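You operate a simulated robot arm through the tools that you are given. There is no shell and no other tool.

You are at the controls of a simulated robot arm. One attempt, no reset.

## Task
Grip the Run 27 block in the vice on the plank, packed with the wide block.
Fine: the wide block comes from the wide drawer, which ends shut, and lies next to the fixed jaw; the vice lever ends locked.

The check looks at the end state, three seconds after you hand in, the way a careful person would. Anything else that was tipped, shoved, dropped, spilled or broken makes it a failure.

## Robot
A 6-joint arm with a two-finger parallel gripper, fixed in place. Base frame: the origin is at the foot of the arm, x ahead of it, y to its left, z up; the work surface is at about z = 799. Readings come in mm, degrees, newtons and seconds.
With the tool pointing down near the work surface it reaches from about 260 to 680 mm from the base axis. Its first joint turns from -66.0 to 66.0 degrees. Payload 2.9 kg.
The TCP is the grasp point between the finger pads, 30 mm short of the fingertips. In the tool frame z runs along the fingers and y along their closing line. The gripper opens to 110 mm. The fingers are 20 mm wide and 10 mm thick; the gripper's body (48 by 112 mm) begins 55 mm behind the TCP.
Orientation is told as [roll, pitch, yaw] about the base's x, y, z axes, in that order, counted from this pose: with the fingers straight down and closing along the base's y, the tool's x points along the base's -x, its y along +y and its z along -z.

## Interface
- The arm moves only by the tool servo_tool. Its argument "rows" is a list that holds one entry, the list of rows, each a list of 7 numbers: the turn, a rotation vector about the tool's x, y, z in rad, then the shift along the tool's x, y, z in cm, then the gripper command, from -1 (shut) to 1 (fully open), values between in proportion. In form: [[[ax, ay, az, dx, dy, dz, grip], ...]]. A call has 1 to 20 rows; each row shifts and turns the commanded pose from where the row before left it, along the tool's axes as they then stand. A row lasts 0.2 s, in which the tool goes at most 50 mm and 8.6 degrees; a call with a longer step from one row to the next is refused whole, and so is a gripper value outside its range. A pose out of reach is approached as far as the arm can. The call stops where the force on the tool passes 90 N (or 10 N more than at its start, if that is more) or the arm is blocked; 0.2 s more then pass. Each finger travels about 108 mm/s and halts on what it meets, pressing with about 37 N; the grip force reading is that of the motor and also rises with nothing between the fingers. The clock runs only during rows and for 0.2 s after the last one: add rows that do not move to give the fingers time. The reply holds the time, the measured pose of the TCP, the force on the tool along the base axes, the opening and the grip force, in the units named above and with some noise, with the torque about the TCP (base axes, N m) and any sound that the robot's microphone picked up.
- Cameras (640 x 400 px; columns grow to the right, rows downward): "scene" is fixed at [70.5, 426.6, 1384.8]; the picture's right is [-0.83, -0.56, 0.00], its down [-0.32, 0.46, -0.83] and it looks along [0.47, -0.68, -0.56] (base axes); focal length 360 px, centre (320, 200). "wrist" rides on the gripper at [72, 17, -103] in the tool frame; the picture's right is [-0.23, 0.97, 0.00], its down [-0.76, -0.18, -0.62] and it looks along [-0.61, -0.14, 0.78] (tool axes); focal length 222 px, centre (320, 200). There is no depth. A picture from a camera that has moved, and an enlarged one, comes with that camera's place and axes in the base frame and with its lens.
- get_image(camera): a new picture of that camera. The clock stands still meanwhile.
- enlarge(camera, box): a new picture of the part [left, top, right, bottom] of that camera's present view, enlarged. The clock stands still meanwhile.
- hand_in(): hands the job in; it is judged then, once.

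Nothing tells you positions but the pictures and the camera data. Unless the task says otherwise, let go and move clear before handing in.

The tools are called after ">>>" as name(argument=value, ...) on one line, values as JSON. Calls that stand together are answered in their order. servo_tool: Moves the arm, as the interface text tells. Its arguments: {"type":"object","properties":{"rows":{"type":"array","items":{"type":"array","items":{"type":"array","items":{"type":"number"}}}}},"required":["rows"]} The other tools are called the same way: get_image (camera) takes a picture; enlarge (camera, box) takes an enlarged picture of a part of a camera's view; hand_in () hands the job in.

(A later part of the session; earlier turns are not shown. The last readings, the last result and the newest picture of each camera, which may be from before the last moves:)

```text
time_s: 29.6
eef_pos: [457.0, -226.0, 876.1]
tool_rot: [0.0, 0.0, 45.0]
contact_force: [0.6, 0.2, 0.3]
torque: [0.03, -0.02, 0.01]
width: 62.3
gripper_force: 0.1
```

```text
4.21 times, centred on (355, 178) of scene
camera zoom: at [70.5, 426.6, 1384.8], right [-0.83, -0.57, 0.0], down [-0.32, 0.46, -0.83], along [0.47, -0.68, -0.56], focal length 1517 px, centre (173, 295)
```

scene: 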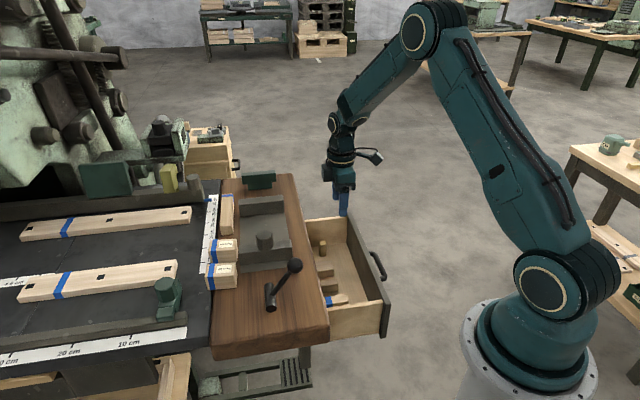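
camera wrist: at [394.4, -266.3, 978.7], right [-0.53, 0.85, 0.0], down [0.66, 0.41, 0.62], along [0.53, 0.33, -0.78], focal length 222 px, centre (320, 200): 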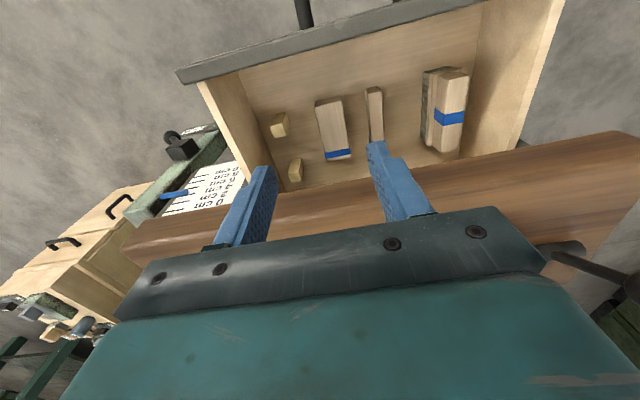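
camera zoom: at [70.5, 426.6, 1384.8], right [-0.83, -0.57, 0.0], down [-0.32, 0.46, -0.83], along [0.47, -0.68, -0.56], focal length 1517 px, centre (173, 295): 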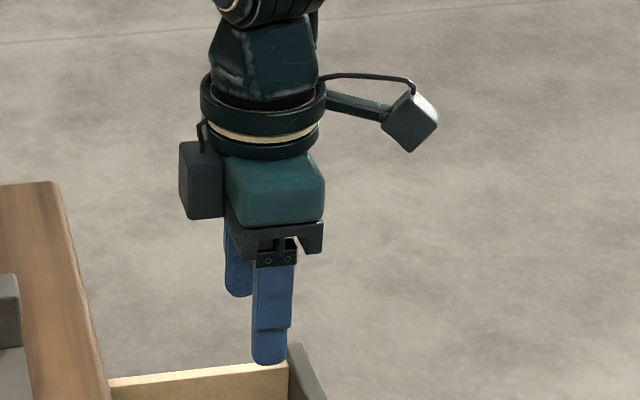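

The dark box reaches about 48 mm toward the plank, whose edge is at q≈252. So I'll grip the block near its outer end first (q≈191), slide it outward in the drawer, then re-grip at its middle.

>>> servo_tool(rows=[[[0, 0, 0, -2.75, 0.6, 0, 0.13], [0, 0, 0, 0, 0, 4.4, 0.13], [0, 0, 0, 0, 0, 4.4, 0.13], [0, 0, 0, 0, 0, 4.4, 0.13], [0, 0, 0, 0, 0, 4.0, 0.13], [0, 0, 0, 0, 0, 0, 0.13]]])

>>> get_image(camera="wrist")

>>> enlarge(camera="scene", box=[260, 160, 420, 300])

```text
time_s: 31.0
eef_pos: [468.4, -205.9, 704.2]
tool_rot: [0.0, 0.0, 44.9]
contact_force: [-0.3, -0.2, 0.1]
torque: [-0.03, 0.0, 0.02]
width: 62.2
gripper_force: 0.1
```

```text
taken
camera wrist: at [406.7, -246.4, 807.6], right [-0.53, 0.85, 0.0], down [0.66, 0.41, 0.62], along [0.53, 0.33, -0.78], focal length 222 px, centre (320, 200)
```

wrist: 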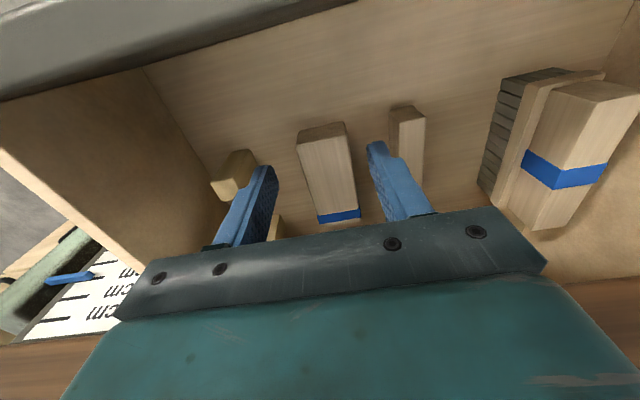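

```text
2.86 times, centred on (340, 230) of scene
camera zoom: at [70.5, 426.6, 1384.8], right [-0.83, -0.56, 0.0], down [-0.32, 0.46, -0.83], along [0.47, -0.68, -0.56], focal length 1030 px, centre (263, 114)
```

zoom: 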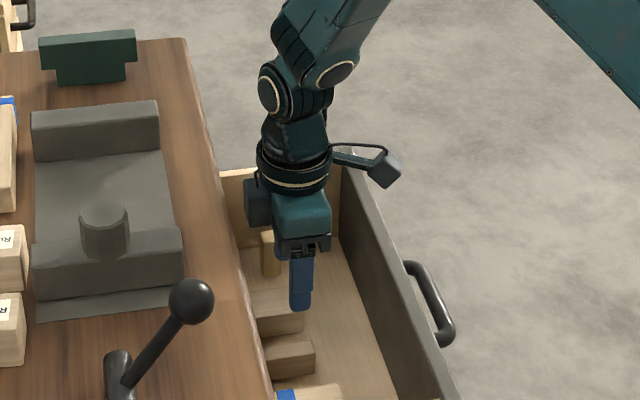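

Aligned over the block's outer end (p≈476.8). Descending the last 50 mm and closing.

>>> servo_tool(rows=[[[0, 0, 0, -0.5, 0.05, 2.0, 0.13], [0, 0, 0, 0, 0, 2.0, 0.13], [0, 0, 0, 0, 0, 1.1, 0.13], [0, 0, 0, 0, 0, 0, 0.13], [0, 0, 0, 0, 0, 0, -1], [0, 0, 0, 0, 0, 0, -1], [0, 0, 0, 0, 0, 0, -1]]])

>>> get_image(camera="wrist")

```text
time_s: 32.6
eef_pos: [471.8, -198.0, 655.3]
tool_rot: [-0.1, -0.1, 45.0]
contact_force: [-0.6, 2.6, 13.7]
torque: [0.34, 0.12, -0.04]
width: 39.1
gripper_force: 36.7
```

```text
taken
camera wrist: at [410.4, -239.2, 757.6], right [-0.53, 0.85, 0.0], down [0.66, 0.41, 0.62], along [0.53, 0.33, -0.78], focal length 222 px, centre (320, 200)
```

wrist: 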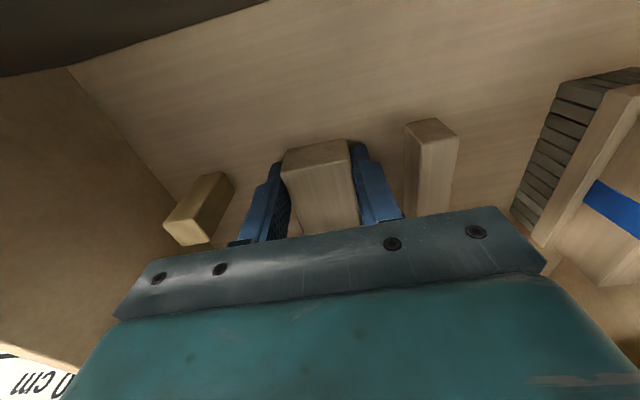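

Gripped (39.1 mm); the fingertips just touch the drawer floor. I'll lift a few millimetres and shift the block outward 45 mm.

>>> servo_tool(rows=[[[0, 0, 0, 0, 0, -0.8, -1], [0, 0, 0, 1.5, 0, 0, -1], [0, 0, 0, 1.5, 0, 0, -1], [0, 0, 0, 1.5, 0, 0, -1], [0, 0, 0, 0, 0, 0, -1]]])

>>> get_image(camera="wrist")

>>> enlarge(camera="scene", box=[260, 160, 420, 300])

```text
time_s: 33.8
eef_pos: [440.0, -232.5, 662.0]
tool_rot: [0.0, 0.1, 45.0]
contact_force: [-0.1, -0.3, -0.9]
torque: [0.02, -0.01, 0.01]
width: 39.1
gripper_force: 37.0
```

```text
taken
camera wrist: at [378.5, -272.5, 763.9], right [-0.53, 0.85, 0.0], down [0.66, 0.41, 0.62], along [0.53, 0.33, -0.78], focal length 222 px, centre (320, 200)
```

wrist: 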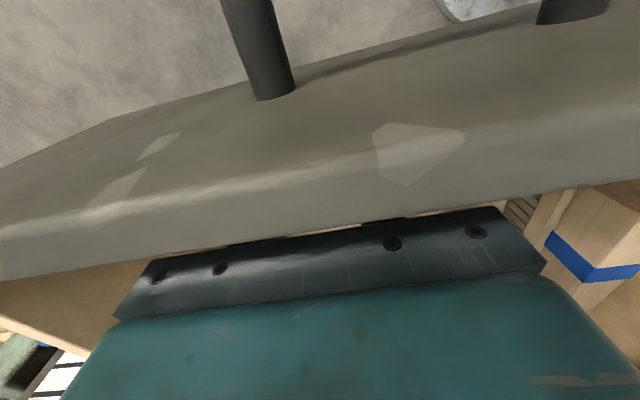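

```text
2.86 times, centred on (340, 230) of scene
camera zoom: at [70.5, 426.6, 1384.8], right [-0.83, -0.56, 0.0], down [-0.32, 0.46, -0.83], along [0.47, -0.68, -0.56], focal length 1030 px, centre (263, 114)
```

zoom: 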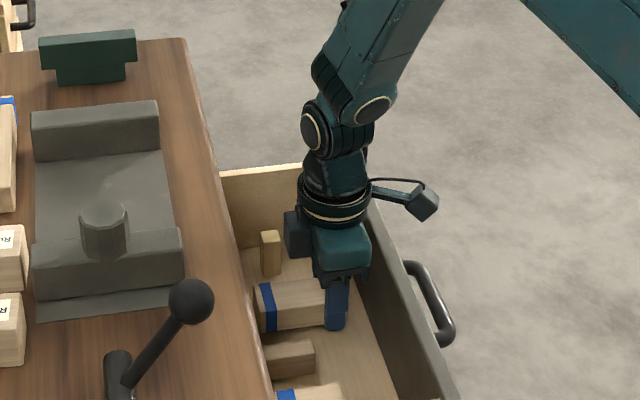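

The block is held well and clear of the plank edge. I'll set it down, open, slide the open fingers to its middle, and re-grip.

>>> servo_tool(rows=[[[0, 0, 0, 0, 0, 0.55, -1], [0, 0, 0, 0, 0, 0, -1], [0, 0, 0, 0, 0, 0, 0.05], [0, 0, 0, 0, 0, 0, 0.05], [0, 0, 0, -1.2, 0, -0.1, 0.05], [0, 0, 0, -1.2, 0, 0, 0.05], [0, 0, 0, -1.2, 0, 0, 0.05], [0, 0, 0, 0, 0, 0, -1], [0, 0, 0, 0, 0, 0, -1], [0, 0, 0, 0, 0, 0, -1]]])

>>> enlarge(camera="scene", box=[260, 160, 420, 300])

```text
time_s: 36.0
eef_pos: [467.1, -206.8, 657.0]
tool_rot: [0.0, -0.1, 44.9]
contact_force: [0.6, -0.2, 0.1]
torque: [0.06, -0.02, -0.01]
width: 39.2
gripper_force: 37.0
```

```text
2.86 times, centred on (340, 230) of scene
camera zoom: at [70.5, 426.6, 1384.8], right [-0.83, -0.56, 0.0], down [-0.32, 0.46, -0.83], along [0.47, -0.68, -0.56], focal length 1030 px, centre (263, 114)
```

zoom: 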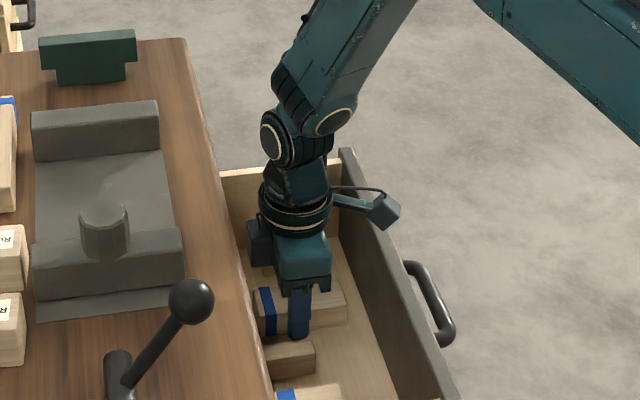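

Re-gripped at the middle. Lifting straight up out of the drawer.

>>> servo_tool(rows=[[[0, 0, 0, 0, 0, -2, -1], [0, 0, 0, 0, 0, -3.5, -1], [0, 0, 0, 0, 0, -4.5, -1], [0, 0, 0, 0, 0, -4.5, -1], [0, 0, 0, 0, 0, -4.5, -1], [0, 0, 0, 0, 0, -4.5, -1], [0, 0, 0, 0, 0, -4.0, -1], [0, 0, 0, 0, 0, 0, -1]]])

>>> get_image(camera="scene")

>>> get_image(camera="wrist")

```text
time_s: 37.8
eef_pos: [467.0, -204.6, 934.6]
tool_rot: [0.0, 0.0, 45.0]
contact_force: [0.6, -0.2, -0.3]
torque: [0.02, 0.0, -0.01]
width: 0.2
gripper_force: 37.4
```

```text
taken
```

scene: 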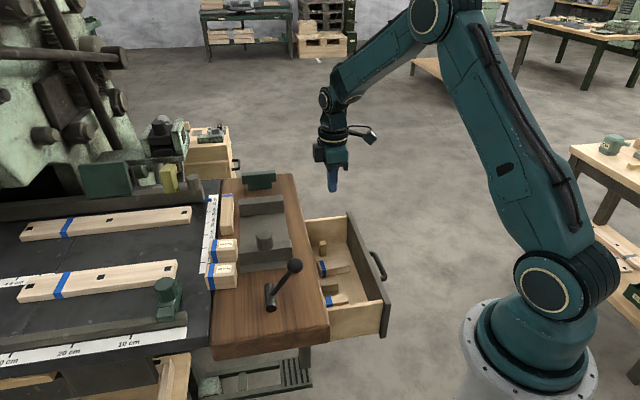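

```text
taken
camera wrist: at [405.1, -246.2, 1037.0], right [-0.53, 0.85, 0.0], down [0.66, 0.41, 0.62], along [0.53, 0.33, -0.78], focal length 222 px, centre (320, 200)
```

wrist: 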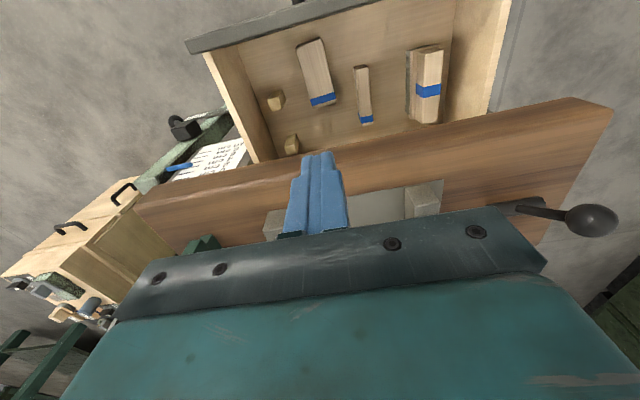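

The block slipped out during the lift (fingers shut on nothing); it appears still in the drawer. Let me see how it lies.

>>> enlarge(camera="wrist", box=[240, 20, 480, 170])

>>> enlarge(camera="scene", box=[300, 210, 400, 310])

```text
2.67 times, centred on (360, 95) of wrist
camera zoom: at [405.1, -246.2, 1037.0], right [-0.53, 0.85, 0.0], down [0.66, 0.41, 0.62], along [0.53, 0.33, -0.78], focal length 592 px, centre (213, 480)
```

zoom: 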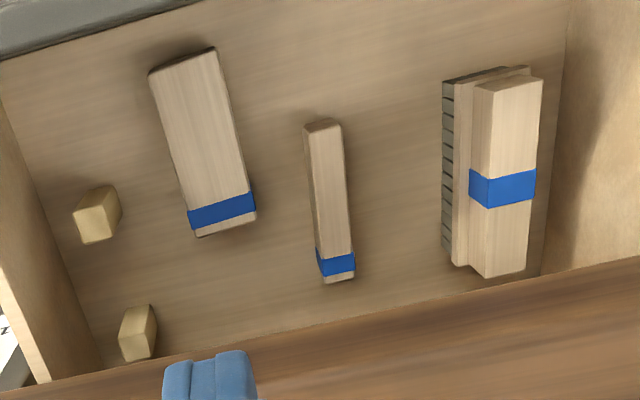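

```text
4.00 times, centred on (350, 260) of scene
camera zoom: at [70.5, 426.6, 1384.8], right [-0.83, -0.56, 0.0], down [-0.32, 0.46, -0.83], along [0.47, -0.68, -0.56], focal length 1442 px, centre (200, -40)
```

zoom: 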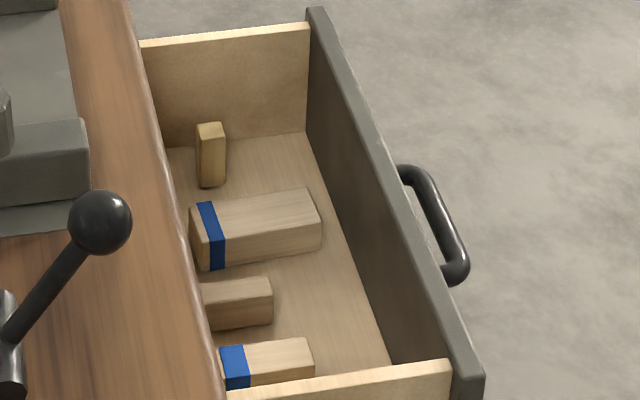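

The block lies flat in the drawer, turned about 3°, centred near p≈479, q≈177. I'll re-grip it aligned and as deep as possible, then lift gently.

>>> servo_tool(rows=[[[0, 0, -0.05, 0.85, -0.4, 0, 0.13], [0, 0, 0, 0, 0, 4.4, 0.13], [0, 0, 0, 0, 0, 4.4, 0.13], [0, 0, 0, 0, 0, 4.4, 0.13], [0, 0, 0, 0, 0, 4.4, 0.13], [0, 0, 0, 0, 0, 4.4, 0.13], [0, 0, 0, 0, 0, 2.5, 0.13], [0, 0, 0, 0, 0, 0, 0.13]]])

>>> get_image(camera="wrist")

>>> enlarge(camera="scene", box=[300, 180, 400, 280])

```text
time_s: 39.6
eef_pos: [463.1, -216.1, 688.1]
tool_rot: [0.0, 0.0, 47.8]
contact_force: [-0.1, 0.0, 0.5]
torque: [0.02, 0.01, 0.0]
width: 62.3
gripper_force: 0.0
```

```text
taken
camera wrist: at [402.8, -259.7, 790.1], right [-0.57, 0.82, 0.0], down [0.64, 0.45, 0.62], along [0.51, 0.35, -0.78], focal length 222 px, centre (320, 200)
```

wrist: 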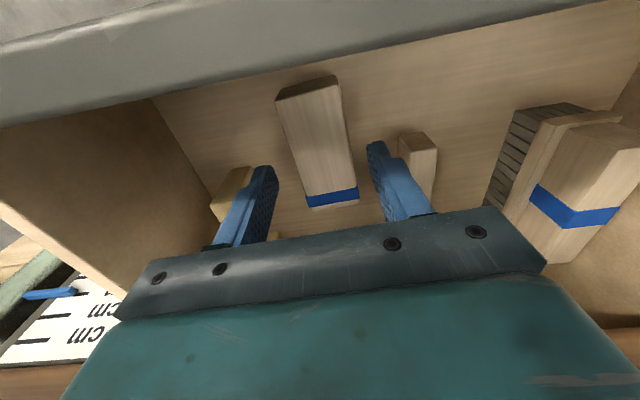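

```text
4.00 times, centred on (350, 230) of scene
camera zoom: at [70.5, 426.6, 1384.8], right [-0.83, -0.56, 0.0], down [-0.32, 0.46, -0.83], along [0.47, -0.68, -0.56], focal length 1442 px, centre (200, 80)
```

zoom: 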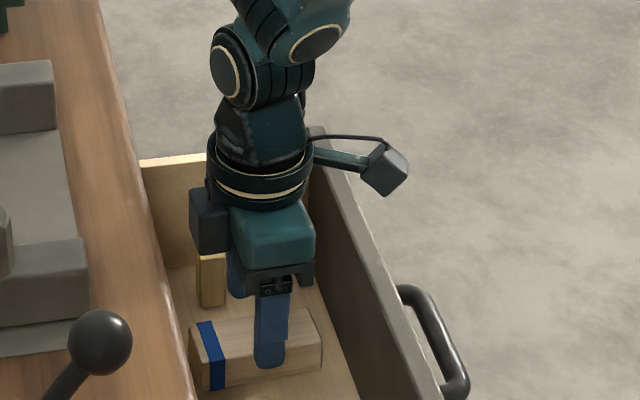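

Centred over the block. Descending the last 33 mm and closing.

>>> servo_tool(rows=[[[0, 0, 0, 0, 0, 1.5, 0.13], [0, 0, 0, 0, 0, 1.0, 0.13], [0, 0, 0, 0, 0, 0.8, 0.13], [0, 0, 0, 0, 0, 0, 0.13], [0, 0, 0, 0, 0, 0, -1], [0, 0, 0, 0, 0, 0, -1], [0, 0, 0, 0, 0, 0, -1], [0, 0, 0, 0, 0, 0, -1]]])

>>> enlarge(camera="scene", box=[300, 190, 400, 290])

```text
time_s: 41.4
eef_pos: [464.6, -214.1, 654.9]
tool_rot: [-0.2, 0.1, 47.9]
contact_force: [-0.7, 2.4, 20.6]
torque: [0.36, 0.43, -0.02]
width: 39.2
gripper_force: 36.8
```

```text
4.00 times, centred on (350, 240) of scene
camera zoom: at [70.2, 426.8, 1384.8], right [-0.83, -0.56, 0.0], down [-0.32, 0.46, -0.83], along [0.47, -0.68, -0.56], focal length 1442 px, centre (200, 40)
```

zoom: 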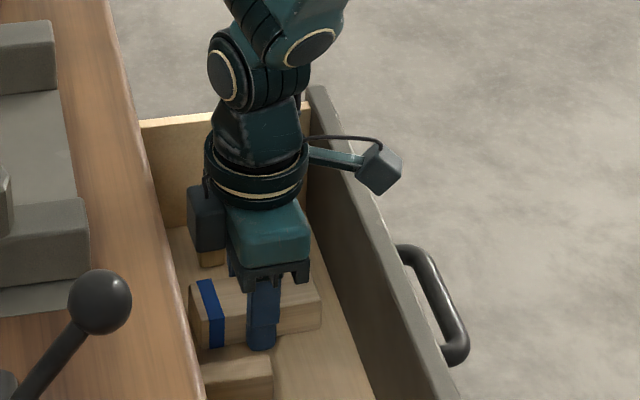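

Gripped at 39.2 mm with tips on the floor. Now a gentle lift with a check.

>>> servo_tool(rows=[[[0, 0, 0, 0, 0, -0.3, -1], [0, 0, 0, 0, 0, -0.4, -1], [0, 0, 0, 0, 0, -0.6, -1], [0, 0, 0, 0, 0, -0.8, -1], [0, 0, 0, 0, 0, -1.0, -1], [0, 0, 0, 0, 0, 0, -1]]])

>>> enlarge(camera="scene", box=[300, 180, 400, 280])

>>> get_image(camera="wrist")

```text
time_s: 42.8
eef_pos: [463.3, -212.4, 684.1]
tool_rot: [0.0, 0.1, 47.9]
contact_force: [-0.5, 0.0, -0.5]
torque: [0.02, -0.01, 0.0]
width: 39.1
gripper_force: 37.1
```

```text
4.00 times, centred on (350, 230) of scene
camera zoom: at [70.5, 426.6, 1384.8], right [-0.83, -0.56, 0.0], down [-0.32, 0.46, -0.83], along [0.47, -0.68, -0.56], focal length 1442 px, centre (200, 80)
```

zoom: 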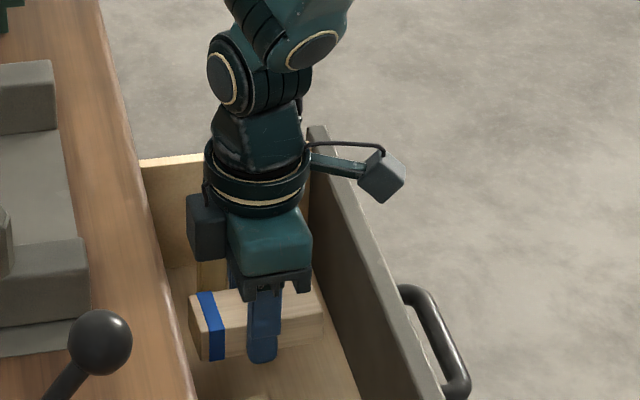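

```text
taken
camera wrist: at [403.1, -256.8, 786.5], right [-0.57, 0.82, 0.0], down [0.64, 0.45, 0.62], along [0.51, 0.36, -0.78], focal length 222 px, centre (320, 200)
```

wrist: 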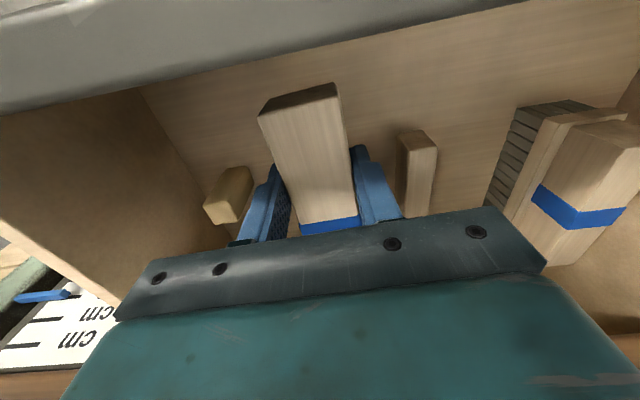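

It holds. I'll continue lifting with a smooth speed ramp.

>>> servo_tool(rows=[[[0, 0, 0, 0, 0, -0.5, -1], [0, 0, 0, 0, 0, -0.8, -1], [0, 0, 0, 0, 0, -1.1, -1], [0, 0, 0, 0, 0, -1.4, -1], [0, 0, 0, 0, 0, -1.6, -1], [0, 0, 0, 0, 0, -1.8, -1], [0, 0, 0, 0, 0, -1.8, -1], [0, 0, 0, 0, 0, -1.8, -1], [0, 0, 0, 0, 0, -1.8, -1], [0, 0, 0, 0, 0, -1.8, -1], [0, 0, 0, 0, 0, -1.8, -1], [0, 0, 0, 0, 0, -1.6, -1], [0, 0, 0, 0, 0, -1.4, -1], [0, 0, 0, 0, 0, -1.1, -1], [0, 0, 0, 0, 0, -0.8, -1], [0, 0, 0, 0, 0, -0.4, -1], [0, 0, 0, 0, 0, 0, -1]]])

>>> get_image(camera="wrist")

>>> get_image(camera="scene")

```text
time_s: 46.4
eef_pos: [462.2, -213.7, 899.9]
tool_rot: [0.0, -0.1, 47.9]
contact_force: [-0.8, 0.2, -0.7]
torque: [0.02, 0.03, 0.01]
width: 39.1
gripper_force: 36.7
```

```text
taken
camera wrist: at [402.3, -258.0, 1003.1], right [-0.57, 0.82, 0.0], down [0.64, 0.45, 0.62], along [0.51, 0.36, -0.78], focal length 222 px, centre (320, 200)
```

wrist: 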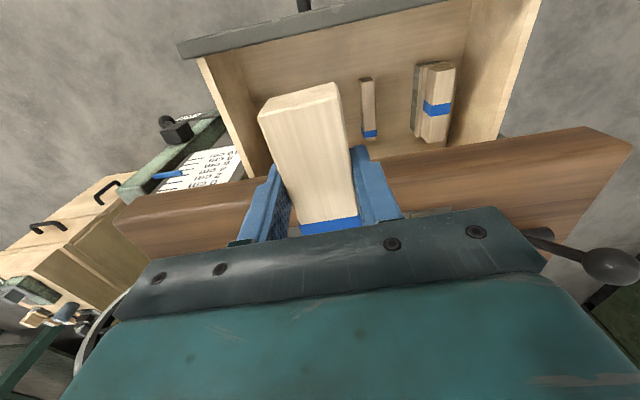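

```text
taken
```

scene: 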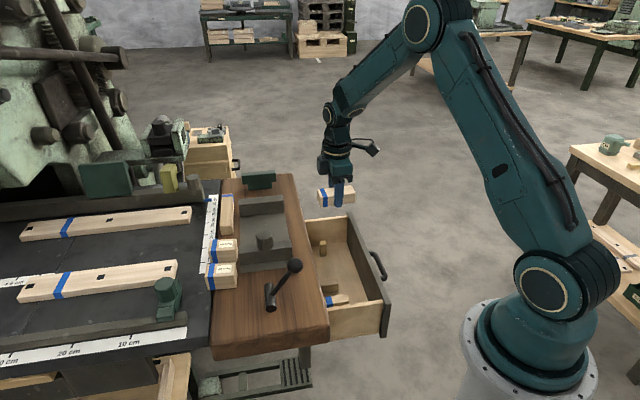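

The wide block is in hand at a safe height. I'll zoom on the vice for precise jaw positions before placing.

>>> enlarge(camera="scene", box=[230, 180, 310, 230])

>>> enlarge(camera="scene", box=[230, 222, 310, 272])

>>> enlarge(camera="scene", box=[195, 230, 275, 320])

```text
8.00 times, centred on (270, 205) of scene
camera zoom: at [70.5, 426.6, 1384.8], right [-0.83, -0.56, 0.0], down [-0.32, 0.46, -0.83], along [0.47, -0.68, -0.56], focal length 2883 px, centre (720, 160)
```

zoom: 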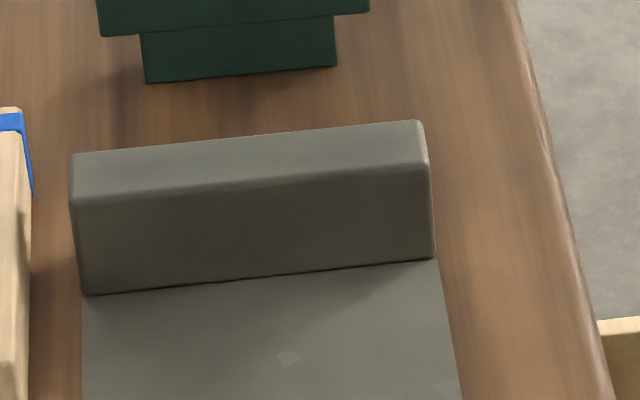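

```text
8.00 times, centred on (270, 247) of scene
camera zoom: at [70.5, 426.6, 1384.8], right [-0.83, -0.56, 0.0], down [-0.32, 0.46, -0.83], along [0.47, -0.68, -0.56], focal length 2883 px, centre (720, -176)
```

zoom: 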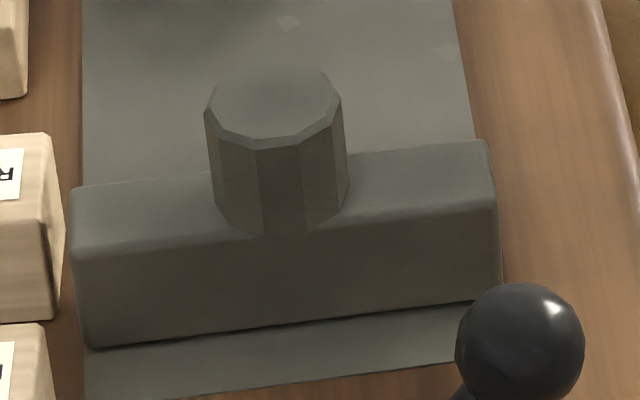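

```text
4.44 times, centred on (235, 275) of scene
camera zoom: at [70.5, 426.6, 1384.8], right [-0.83, -0.56, 0.0], down [-0.32, 0.46, -0.83], along [0.47, -0.68, -0.56], focal length 1602 px, centre (698, -133)
```

zoom: 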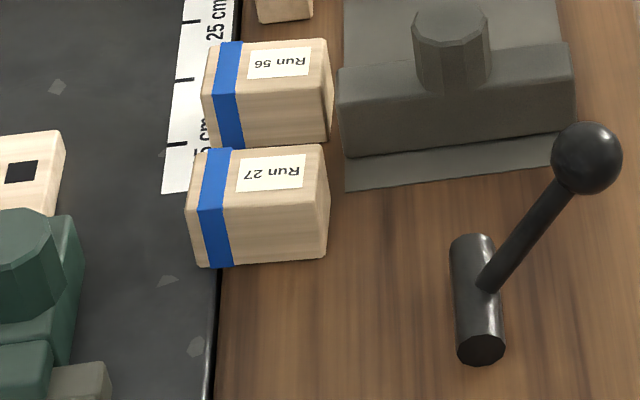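

Measured vice: near jaw (with the knob) p≈366–393, far jaw face p≈553.5, jaw tops z≈841, both centred at q≈363. The near jaw by the lever seems to be the moving one, the far one fixed. I'll carry the wide block over, just short of the far jaw.

>>> servo_tool(rows=[[[0, 0, 0.025, 0, 0, 0, -1], [0, 0, 0.025, 0, 0, 0, -1], [0, 0, 0, -0.59, -0.107, 0, -1], [0, 0, 0, -1.18, -0.215, 0, -1], [0, 0, 0, -1.77, -0.322, 0, -1], [0, 0, 0, -2.165, -0.394, 0, -1], [0, 0, 0, -2.36, -0.43, 0, -1], [0, 0, 0, -2.36, -0.43, 0, -1], [0, 0, 0, -2.36, -0.43, 0, -1], [0, 0, 0, -2.165, -0.394, 0, -1], [0, 0, 0, -1.77, -0.322, 0, -1], [0, 0, 0, -1.18, -0.215, 0, -1], [0, 0, 0, -0.787, -0.143, 0, -1], [0, 0, 0, 0, 0, 0, -1]]])

>>> get_image(camera="scene")

>>> get_image(camera="wrist")

```text
time_s: 49.4
eef_pos: [620.1, -105.4, 897.5]
tool_rot: [0.0, 0.0, 45.0]
contact_force: [-0.2, 0.9, -0.7]
torque: [-0.01, 0.02, 0.0]
width: 39.0
gripper_force: 37.2
```

```text
taken
```

scene: 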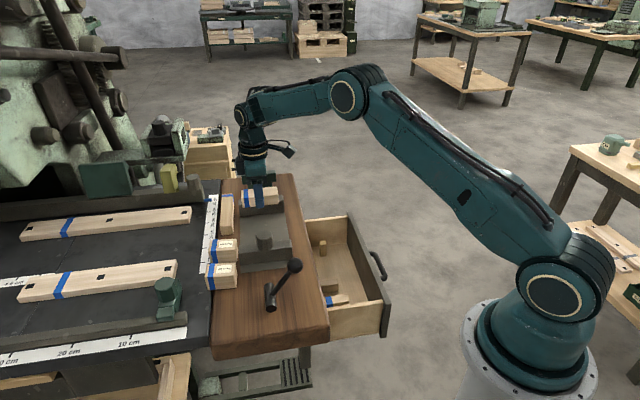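

```text
taken
camera wrist: at [557.4, -146.3, 1001.3], right [-0.53, 0.85, 0.0], down [0.66, 0.41, 0.62], along [0.53, 0.33, -0.78], focal length 222 px, centre (320, 200)
```

wrist: 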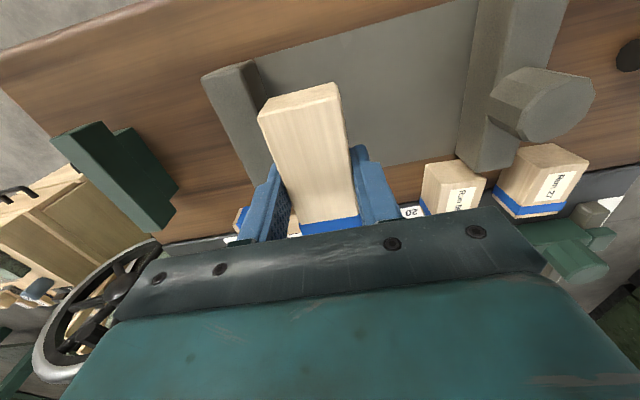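

A good view of the vice from above. I'll zoom to verify the far jaw's face relative to the held block.

>>> enlarge(camera="wrist", box=[190, 40, 382, 160])

>>> enlarge(camera="wrist", box=[400, 0, 640, 220])

```text
3.33 times, centred on (286, 100) of wrist
camera zoom: at [557.4, -146.3, 1001.3], right [-0.53, 0.85, 0.0], down [0.66, 0.41, 0.62], along [0.53, 0.33, -0.78], focal length 740 px, centre (433, 533)
```

zoom: 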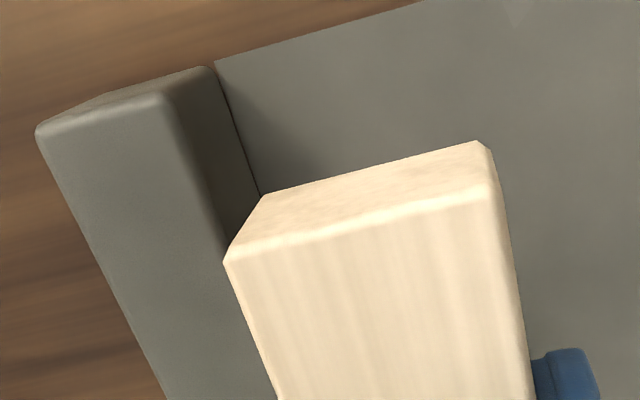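

```text
1.82 times, centred on (520, 110) of wrist
camera zoom: at [557.4, -146.3, 1001.3], right [-0.53, 0.85, 0.0], down [0.66, 0.41, 0.62], along [0.53, 0.33, -0.78], focal length 404 px, centre (-44, 364)
```

zoom: 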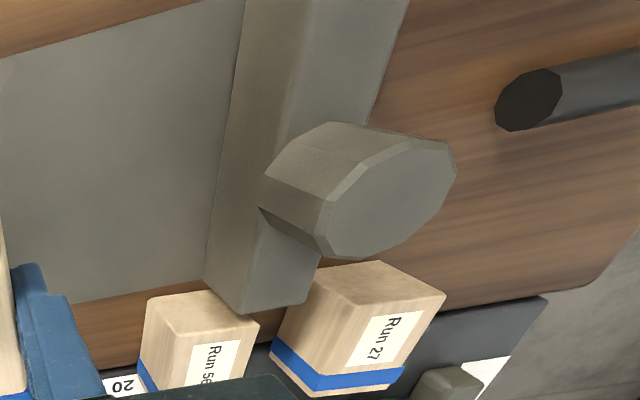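

The fixed jaw face is at p≈551 and the near jaw's inner face at p≈390. I'll shift 5 mm away from the fixed jaw and lower toward the vice bed.

>>> servo_tool(rows=[[[0, 0, 0, 0, 0.25, 0.5, -1], [0, 0, 0, 0, 0.25, 1.0, -1], [0, 0, 0, 0, 0, 1.2, -1], [0, 0, 0, 0, 0, 1.2, -1], [0, 0, 0, 0, 0, 1.0, -1], [0, 0, 0, 0, 0, 0.7, -1], [0, 0, 0, 0, 0, 0.4, -1], [0, 0, 0, 0, 0, 0, -1]]])

>>> enlarge(camera="scene", box=[220, 150, 320, 250])

>>> get_image(camera="wrist")

```text
time_s: 51.2
eef_pos: [615.5, -104.5, 839.8]
tool_rot: [0.0, 0.0, 45.0]
contact_force: [0.5, -0.4, -0.2]
torque: [0.04, 0.01, -0.01]
width: 39.2
gripper_force: 37.2
```

```text
4.00 times, centred on (270, 200) of scene
camera zoom: at [70.5, 426.6, 1384.8], right [-0.83, -0.56, 0.0], down [-0.32, 0.46, -0.83], along [0.47, -0.68, -0.56], focal length 1442 px, centre (520, 200)
```

zoom: 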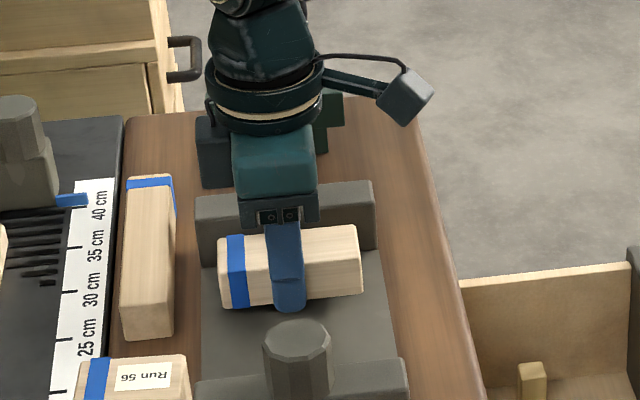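

```text
taken
camera wrist: at [553.8, -144.1, 942.6], right [-0.53, 0.85, 0.0], down [0.66, 0.41, 0.62], along [0.53, 0.33, -0.78], focal length 222 px, centre (320, 200)
```

wrist: 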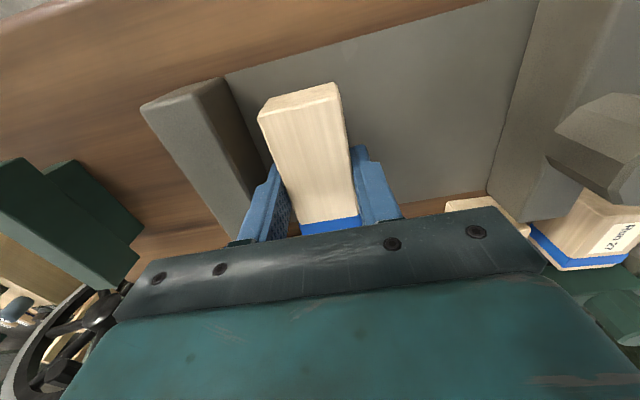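

Looks right. Lowering the last few millimetres in small steps.

>>> servo_tool(rows=[[[0, 0, 0, 0, 0, 0.3, -1], [0, 0, 0, 0, 0, 0.2, -1], [0, 0, 0, 0, 0, 0, -1]]])

```text
time_s: 52.0
eef_pos: [615.7, -103.7, 835.0]
tool_rot: [0.0, 0.0, 44.9]
contact_force: [1.0, 0.9, -1.0]
torque: [-0.03, 0.02, 0.02]
width: 39.2
gripper_force: 36.8
```

>>> servo_tool(rows=[[[0, 0, 0, 0, 0, 0.15, -1], [0, 0, 0, 0, 0, 0.1, -1], [0, 0, 0, 0, 0, 0, -1]]])

```text
time_s: 52.8
eef_pos: [615.9, -102.8, 831.2]
tool_rot: [0.1, -0.1, 45.0]
contact_force: [0.8, 0.7, 0.1]
torque: [-0.04, 0.01, -0.01]
width: 39.1
gripper_force: 37.3
```

No contact yet at z=831. Continuing in small steps.

>>> servo_tool(rows=[[[0, 0, 0, 0, 0, 0.1, -1], [0, 0, 0, 0, 0, 0.1, -1], [0, 0, 0, 0, 0, 0, -1]]])

```text
time_s: 53.6
eef_pos: [615.0, -102.6, 830.8]
tool_rot: [0.0, -0.1, 45.0]
contact_force: [0.4, 1.3, -1.0]
torque: [0.02, 0.01, 0.01]
width: 39.4
gripper_force: 36.6
```

>>> servo_tool(rows=[[[0, 0, 0, 0, 0, 0.1, -1], [0, 0, 0, 0, 0, 0.1, -1], [0, 0, 0, 0, 0, 0, -1]]])

>>> enlarge(camera="scene", box=[220, 170, 300, 250])

```text
time_s: 54.4
eef_pos: [616.7, -102.9, 829.5]
tool_rot: [-0.1, -0.1, 45.0]
contact_force: [-0.2, 2.1, 5.5]
torque: [0.06, 0.1, 0.0]
width: 39.3
gripper_force: 37.0
```

```text
5.00 times, centred on (260, 210) of scene
camera zoom: at [70.4, 426.7, 1384.8], right [-0.83, -0.56, 0.0], down [-0.32, 0.46, -0.83], along [0.47, -0.68, -0.56], focal length 1802 px, centre (620, 150)
```

zoom: 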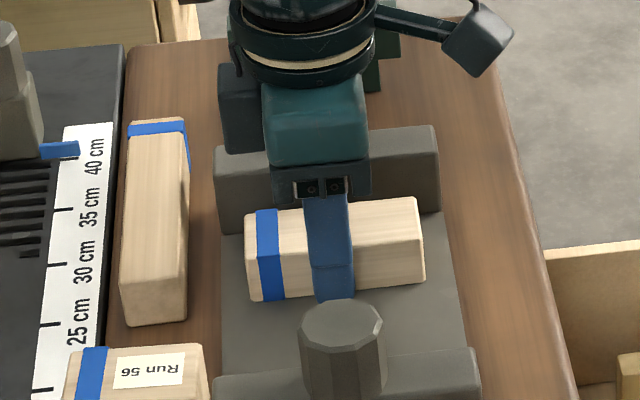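

Light contact: the block is on the vice bed. Releasing with a small opening, then rising.

>>> servo_tool(rows=[[[0, 0, 0, 0, 0, 0, -0.1], [0, 0, 0, 0, 0, 0, -0.05], [0, 0, 0, 0, 0, -0.5, -0.05], [0, 0, 0, 0, 0, -1.5, -0.05], [0, 0, 0, 0, 0, -3, -0.05], [0, 0, 0, 0, 0, -3, -0.05], [0, 0, 0, 0, 0, 0, -0.05]]])

>>> get_image(camera="wrist")

>>> enlarge(camera="scene", box=[220, 170, 300, 250])

```text
time_s: 56.0
eef_pos: [615.1, -101.9, 909.4]
tool_rot: [0.0, -0.1, 45.1]
contact_force: [-0.2, -0.2, 0.2]
torque: [0.0, -0.01, -0.02]
width: 52.4
gripper_force: 0.1
```

```text
taken
camera wrist: at [553.3, -143.0, 1012.8], right [-0.53, 0.85, 0.0], down [0.66, 0.41, 0.62], along [0.53, 0.33, -0.78], focal length 222 px, centre (320, 200)
```

wrist: 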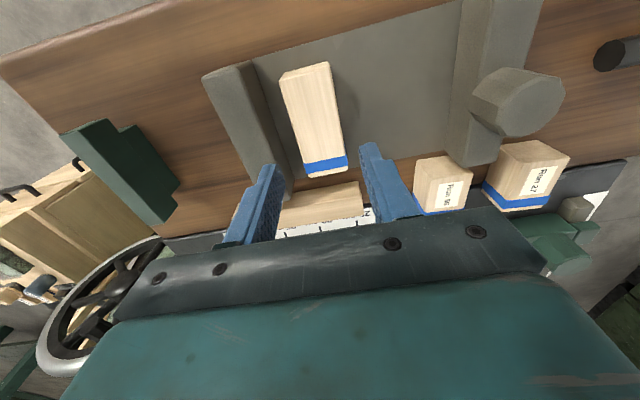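

```text
5.00 times, centred on (260, 210) of scene
camera zoom: at [70.5, 426.6, 1384.8], right [-0.83, -0.56, 0.0], down [-0.32, 0.46, -0.83], along [0.47, -0.68, -0.56], focal length 1802 px, centre (620, 150)
```

zoom: 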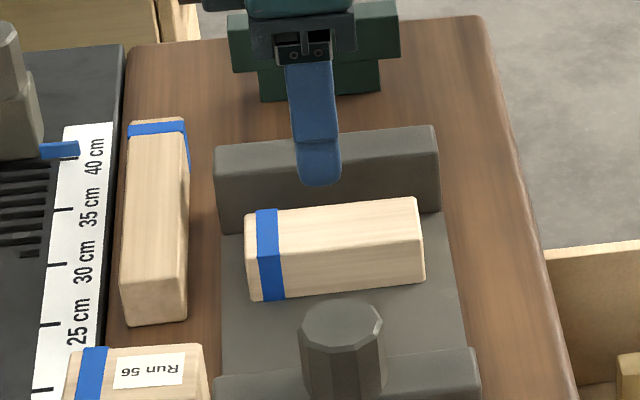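

The wide block sits square in the vice. I'll close the fingers, come down on its near side, and nudge it against the fixed jaw.

>>> servo_tool(rows=[[[0, 0, 0, 0, 1.9, 0, -1], [0, 0, 0, 0, 1.9, 0, -1], [0, 0, 0, 0, 0, 2.5, -1], [0, 0, 0, 0, 0, 2.5, -1], [0, 0, 0, 0, 0, 1.8, -1], [0, 0, 0, 0, 0, 0.6, -1], [0, 0, 0, 0, 0, 0, -1]]])

>>> enlarge(camera="scene", box=[220, 170, 300, 250])

```text
time_s: 57.6
eef_pos: [590.3, -76.3, 834.0]
tool_rot: [-0.1, -0.1, 45.0]
contact_force: [0.0, 0.0, -0.7]
torque: [-0.03, 0.0, -0.01]
width: 0.2
gripper_force: 37.2
```

```text
5.00 times, centred on (260, 210) of scene
camera zoom: at [70.5, 426.6, 1384.8], right [-0.83, -0.56, 0.0], down [-0.32, 0.46, -0.83], along [0.47, -0.68, -0.56], focal length 1802 px, centre (620, 150)
```

zoom: 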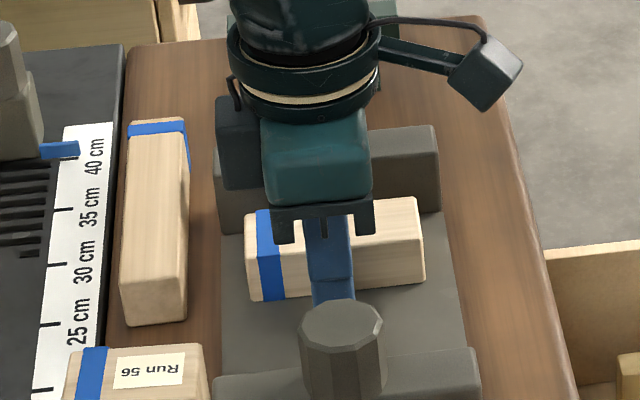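

Fingers are just beside the block. Pushing gently toward the fixed jaw.

>>> servo_tool(rows=[[[0, 0, 0, 0, -0.4, 0, -1], [0, 0, 0, 0, -0.5, 0, -1], [0, 0, 0, 0, -0.5, 0, -1], [0, 0, 0, 0, -0.5, 0, -1], [0, 0, 0, 0, -0.5, 0, -1], [0, 0, 0, 0, -0.3, 0, -1], [0, 0, 0, 0, 0, 0, -1]]])

>>> enlarge(camera="scene", box=[220, 170, 300, 250])

```text
time_s: 59.2
eef_pos: [609.4, -93.8, 835.1]
tool_rot: [-0.1, 0.0, 45.0]
contact_force: [-0.6, 0.1, 0.2]
torque: [-0.01, -0.03, -0.01]
width: 0.0
gripper_force: 37.1
```

```text
5.00 times, centred on (260, 210) of scene
camera zoom: at [70.5, 426.6, 1384.8], right [-0.83, -0.56, 0.0], down [-0.32, 0.46, -0.83], along [0.47, -0.68, -0.56], focal length 1802 px, centre (620, 150)
```

zoom: 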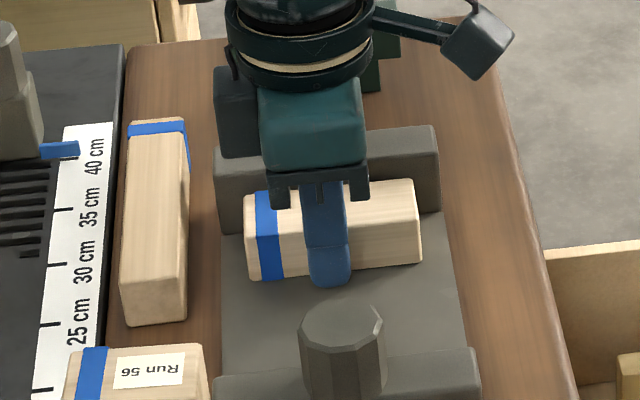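

Nearly there; a few more millimetres in tiny steps.

>>> servo_tool(rows=[[[0, 0, 0, 0, -0.2, 0, -1], [0, 0, 0, 0, -0.2, 0, -1], [0, 0, 0, 0, 0, 0, -1]]])

```text
time_s: 60.0
eef_pos: [610.9, -97.1, 835.0]
tool_rot: [0.0, 0.0, 45.1]
contact_force: [-0.5, 1.6, 0.3]
torque: [0.03, 0.02, -0.02]
width: 0.2
gripper_force: 36.9
```

>>> servo_tool(rows=[[[0, 0, 0, 0, -0.15, 0, -1], [0, 0, 0, 0, -0.15, 0, -1], [0, 0, 0, 0, 0, 0, -1]]])

>>> enlarge(camera="scene", box=[220, 170, 300, 250])

```text
time_s: 60.8
eef_pos: [611.6, -98.0, 834.0]
tool_rot: [0.3, 0.1, 45.2]
contact_force: [-16.6, 15.2, 7.6]
torque: [0.17, 0.22, -0.01]
width: 0.0
gripper_force: 37.4
```

```text
5.00 times, centred on (260, 210) of scene
camera zoom: at [69.9, 427.0, 1384.7], right [-0.82, -0.57, 0.0], down [-0.32, 0.46, -0.83], along [0.47, -0.68, -0.56], focal length 1802 px, centre (620, 150)
```

zoom: 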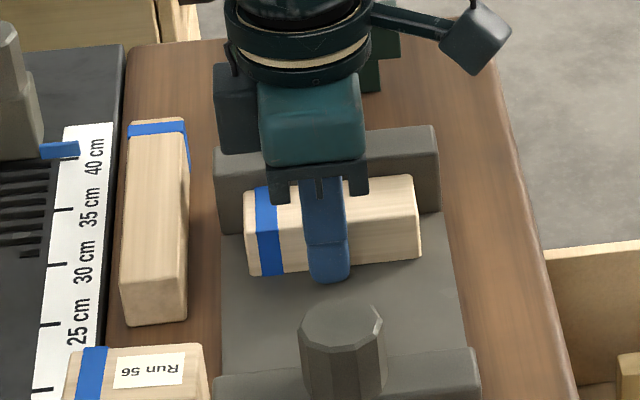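

The wide block is firmly against the fixed jaw (about 22 N reaction, jaw didn't move). I'll back off, rise, and turn the gripper to close across the plank for the Run 27 block.

>>> servo_tool(rows=[[[0, 0, 0, 0, 0.8, 0, -1], [0, 0, 0, 0, 0.8, 0, -1], [0, 0, 0, 0, 0, -3, -1], [0, 0, 0, 0, 0, -4.5, -1], [0, 0, 0, 0, 0, -4, 0.3], [0, 0, 0.1428, 0, 0, 0, 0.3], [0, 0, 0.1428, 0, 0, 0, 0.3], [0, 0, 0.1428, 0, 0, 0, 0.3], [0, 0, 0.1428, 0, 0, 0, 0.3], [0, 0, 0.1428, 0, 0, 0, 0.3], [0, 0, 0.1428, 0, 0, 0, 0.3], [0, 0, 0.1428, 0, 0, 0, 0.3], [0, 0, 0.1428, 0, 0, 0, 0.3], [0, 0, 0.1428, 0, 0, 0, 0.3], [0, 0, 0.1428, 0, 0, 0, 0.3], [0, 0, 0.1428, 0, 0, 0, 0.3], [0, 0, 0, 0, 0, 0, 0.3]]])

>>> get_image(camera="wrist")

>>> get_image(camera="scene")

```text
time_s: 64.4
eef_pos: [601.7, -88.4, 949.5]
tool_rot: [0.0, 0.0, -45.0]
contact_force: [0.2, 0.2, 0.9]
torque: [0.01, 0.01, 0.0]
width: 71.7
gripper_force: 0.1
```

```text
taken
camera wrist: at [563.5, -26.6, 1052.0], right [0.85, 0.53, 0.0], down [0.41, -0.66, 0.62], along [0.33, -0.53, -0.78], focal length 222 px, centre (320, 200)
```

wrist: 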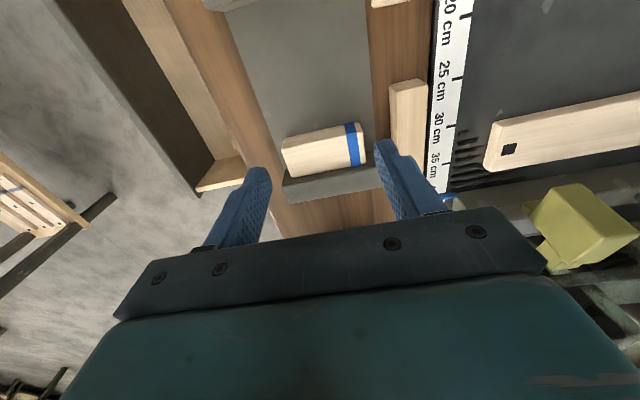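

```text
taken
```

scene: 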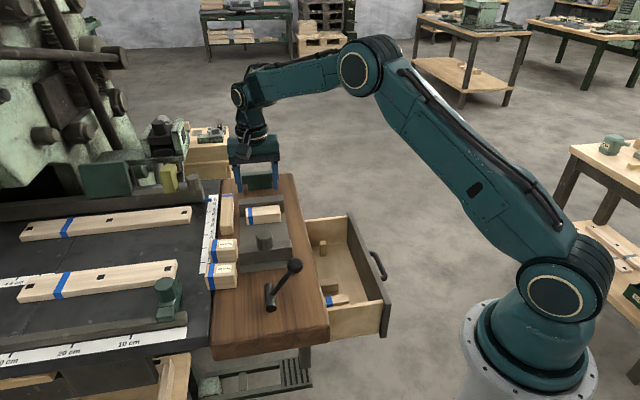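

The wide block lies against the far jaw. Now moving above the Run 27 block.

>>> servo_tool(rows=[[[0, 0, 0, 3.3, 1.92, 0, 0.5], [0, 0, 0, 3.3, 1.92, 0, 0.5], [0, 0, 0, 3.3, 1.92, 0, 0.5], [0, 0, 0, 3.3, 1.92, 0, 0.5], [0, 0, 0, 3.3, 1.92, 0, 0.5], [0, 0, 0, 0, 0, 0, 0.5]]])

>>> get_image(camera="wrist")

>>> enlarge(camera="wrist", box=[230, 60, 422, 200])

```text
time_s: 65.8
eef_pos: [550.4, 91.8, 952.8]
tool_rot: [0.0, 0.0, -45.0]
contact_force: [0.3, -1.0, 0.2]
torque: [0.0, 0.0, 0.0]
width: 82.7
gripper_force: 0.0
```

```text
taken
camera wrist: at [511.7, 154.0, 1054.9], right [0.85, 0.53, 0.0], down [0.41, -0.66, 0.62], along [0.33, -0.53, -0.78], focal length 222 px, centre (320, 200)
```

wrist: 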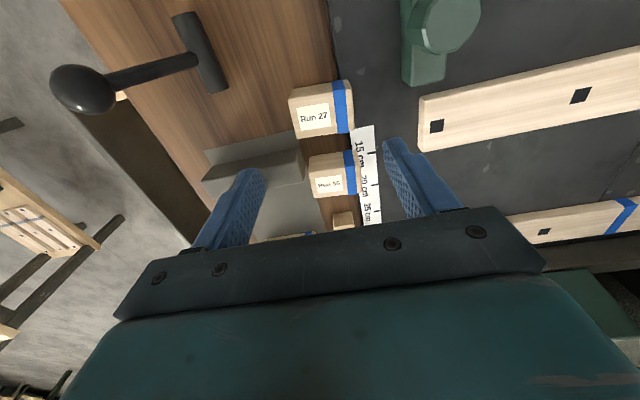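

```text
2.86 times, centred on (326, 130) of wrist
camera zoom: at [511.7, 154.0, 1054.9], right [0.85, 0.53, 0.0], down [0.41, -0.66, 0.62], along [0.33, -0.53, -0.78], focal length 635 px, centre (303, 400)
```

zoom: 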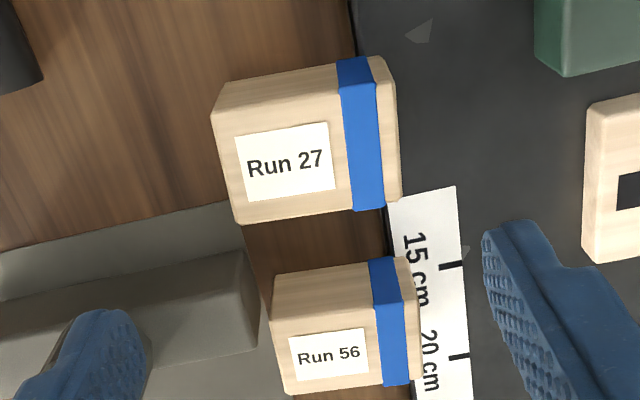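

Run 27 is centred at p≈324, q≈457, turned about 5°, 60 × 39 × 32 mm. I'll align the yaw to it and descend.

>>> servo_tool(rows=[[[0, 0, 0.087, 0, 0.33, 0, 0.5], [0, 0, 0, 0, 0, 3, 0.5], [0, 0, 0, 0, 0, 3, 0.5], [0, 0, 0, 0, 0, 2.5, 0.5], [0, 0, 0, 0, 0, 0, 0.5]]])

>>> get_image(camera="wrist")

>>> enlarge(camera="scene", box=[180, 200, 280, 320])

```text
time_s: 67.0
eef_pos: [554.3, 97.9, 864.1]
tool_rot: [0.0, 0.0, -50.0]
contact_force: [-0.5, 0.3, 0.7]
torque: [-0.02, 0.03, 0.03]
width: 82.6
gripper_force: 0.1
```

```text
taken
camera wrist: at [521.1, 161.5, 967.1], right [0.89, 0.45, 0.0], down [0.35, -0.7, 0.62], along [0.28, -0.56, -0.78], focal length 222 px, centre (320, 200)
```

wrist: 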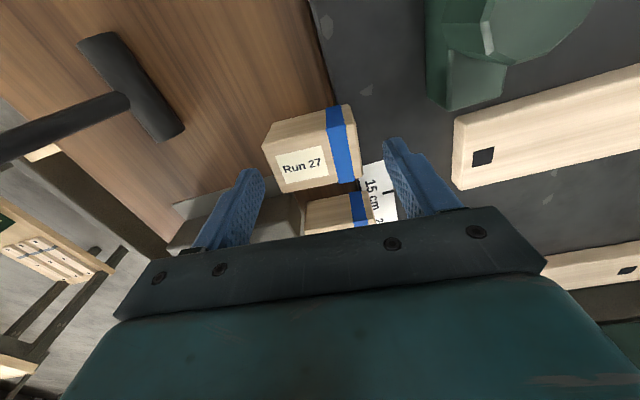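

```text
3.33 times, centred on (230, 260) of scene
camera zoom: at [70.5, 426.6, 1384.8], right [-0.83, -0.56, 0.0], down [-0.32, 0.46, -0.83], along [0.47, -0.68, -0.56], focal length 1201 px, centre (620, 0)
```

zoom: 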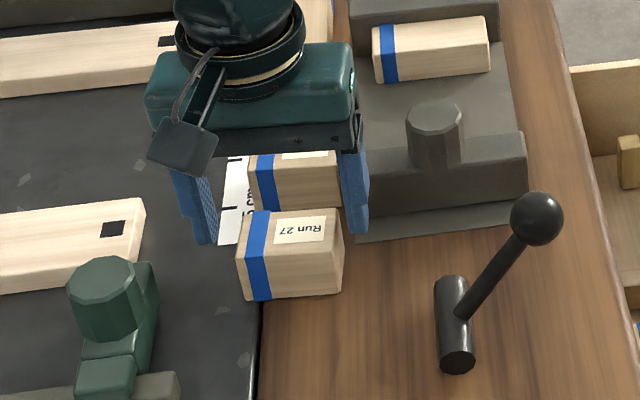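

Checking alignment with a zoom before the final descent.

>>> enlarge(camera="wrist", box=[230, 90, 422, 210])

```text
3.33 times, centred on (326, 150) of wrist
camera zoom: at [521.1, 161.5, 967.1], right [0.89, 0.45, 0.0], down [0.35, -0.7, 0.62], along [0.28, -0.56, -0.78], focal length 740 px, centre (300, 367)
```

zoom: 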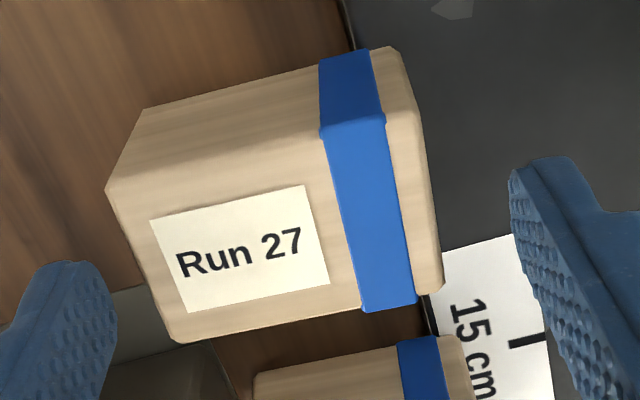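

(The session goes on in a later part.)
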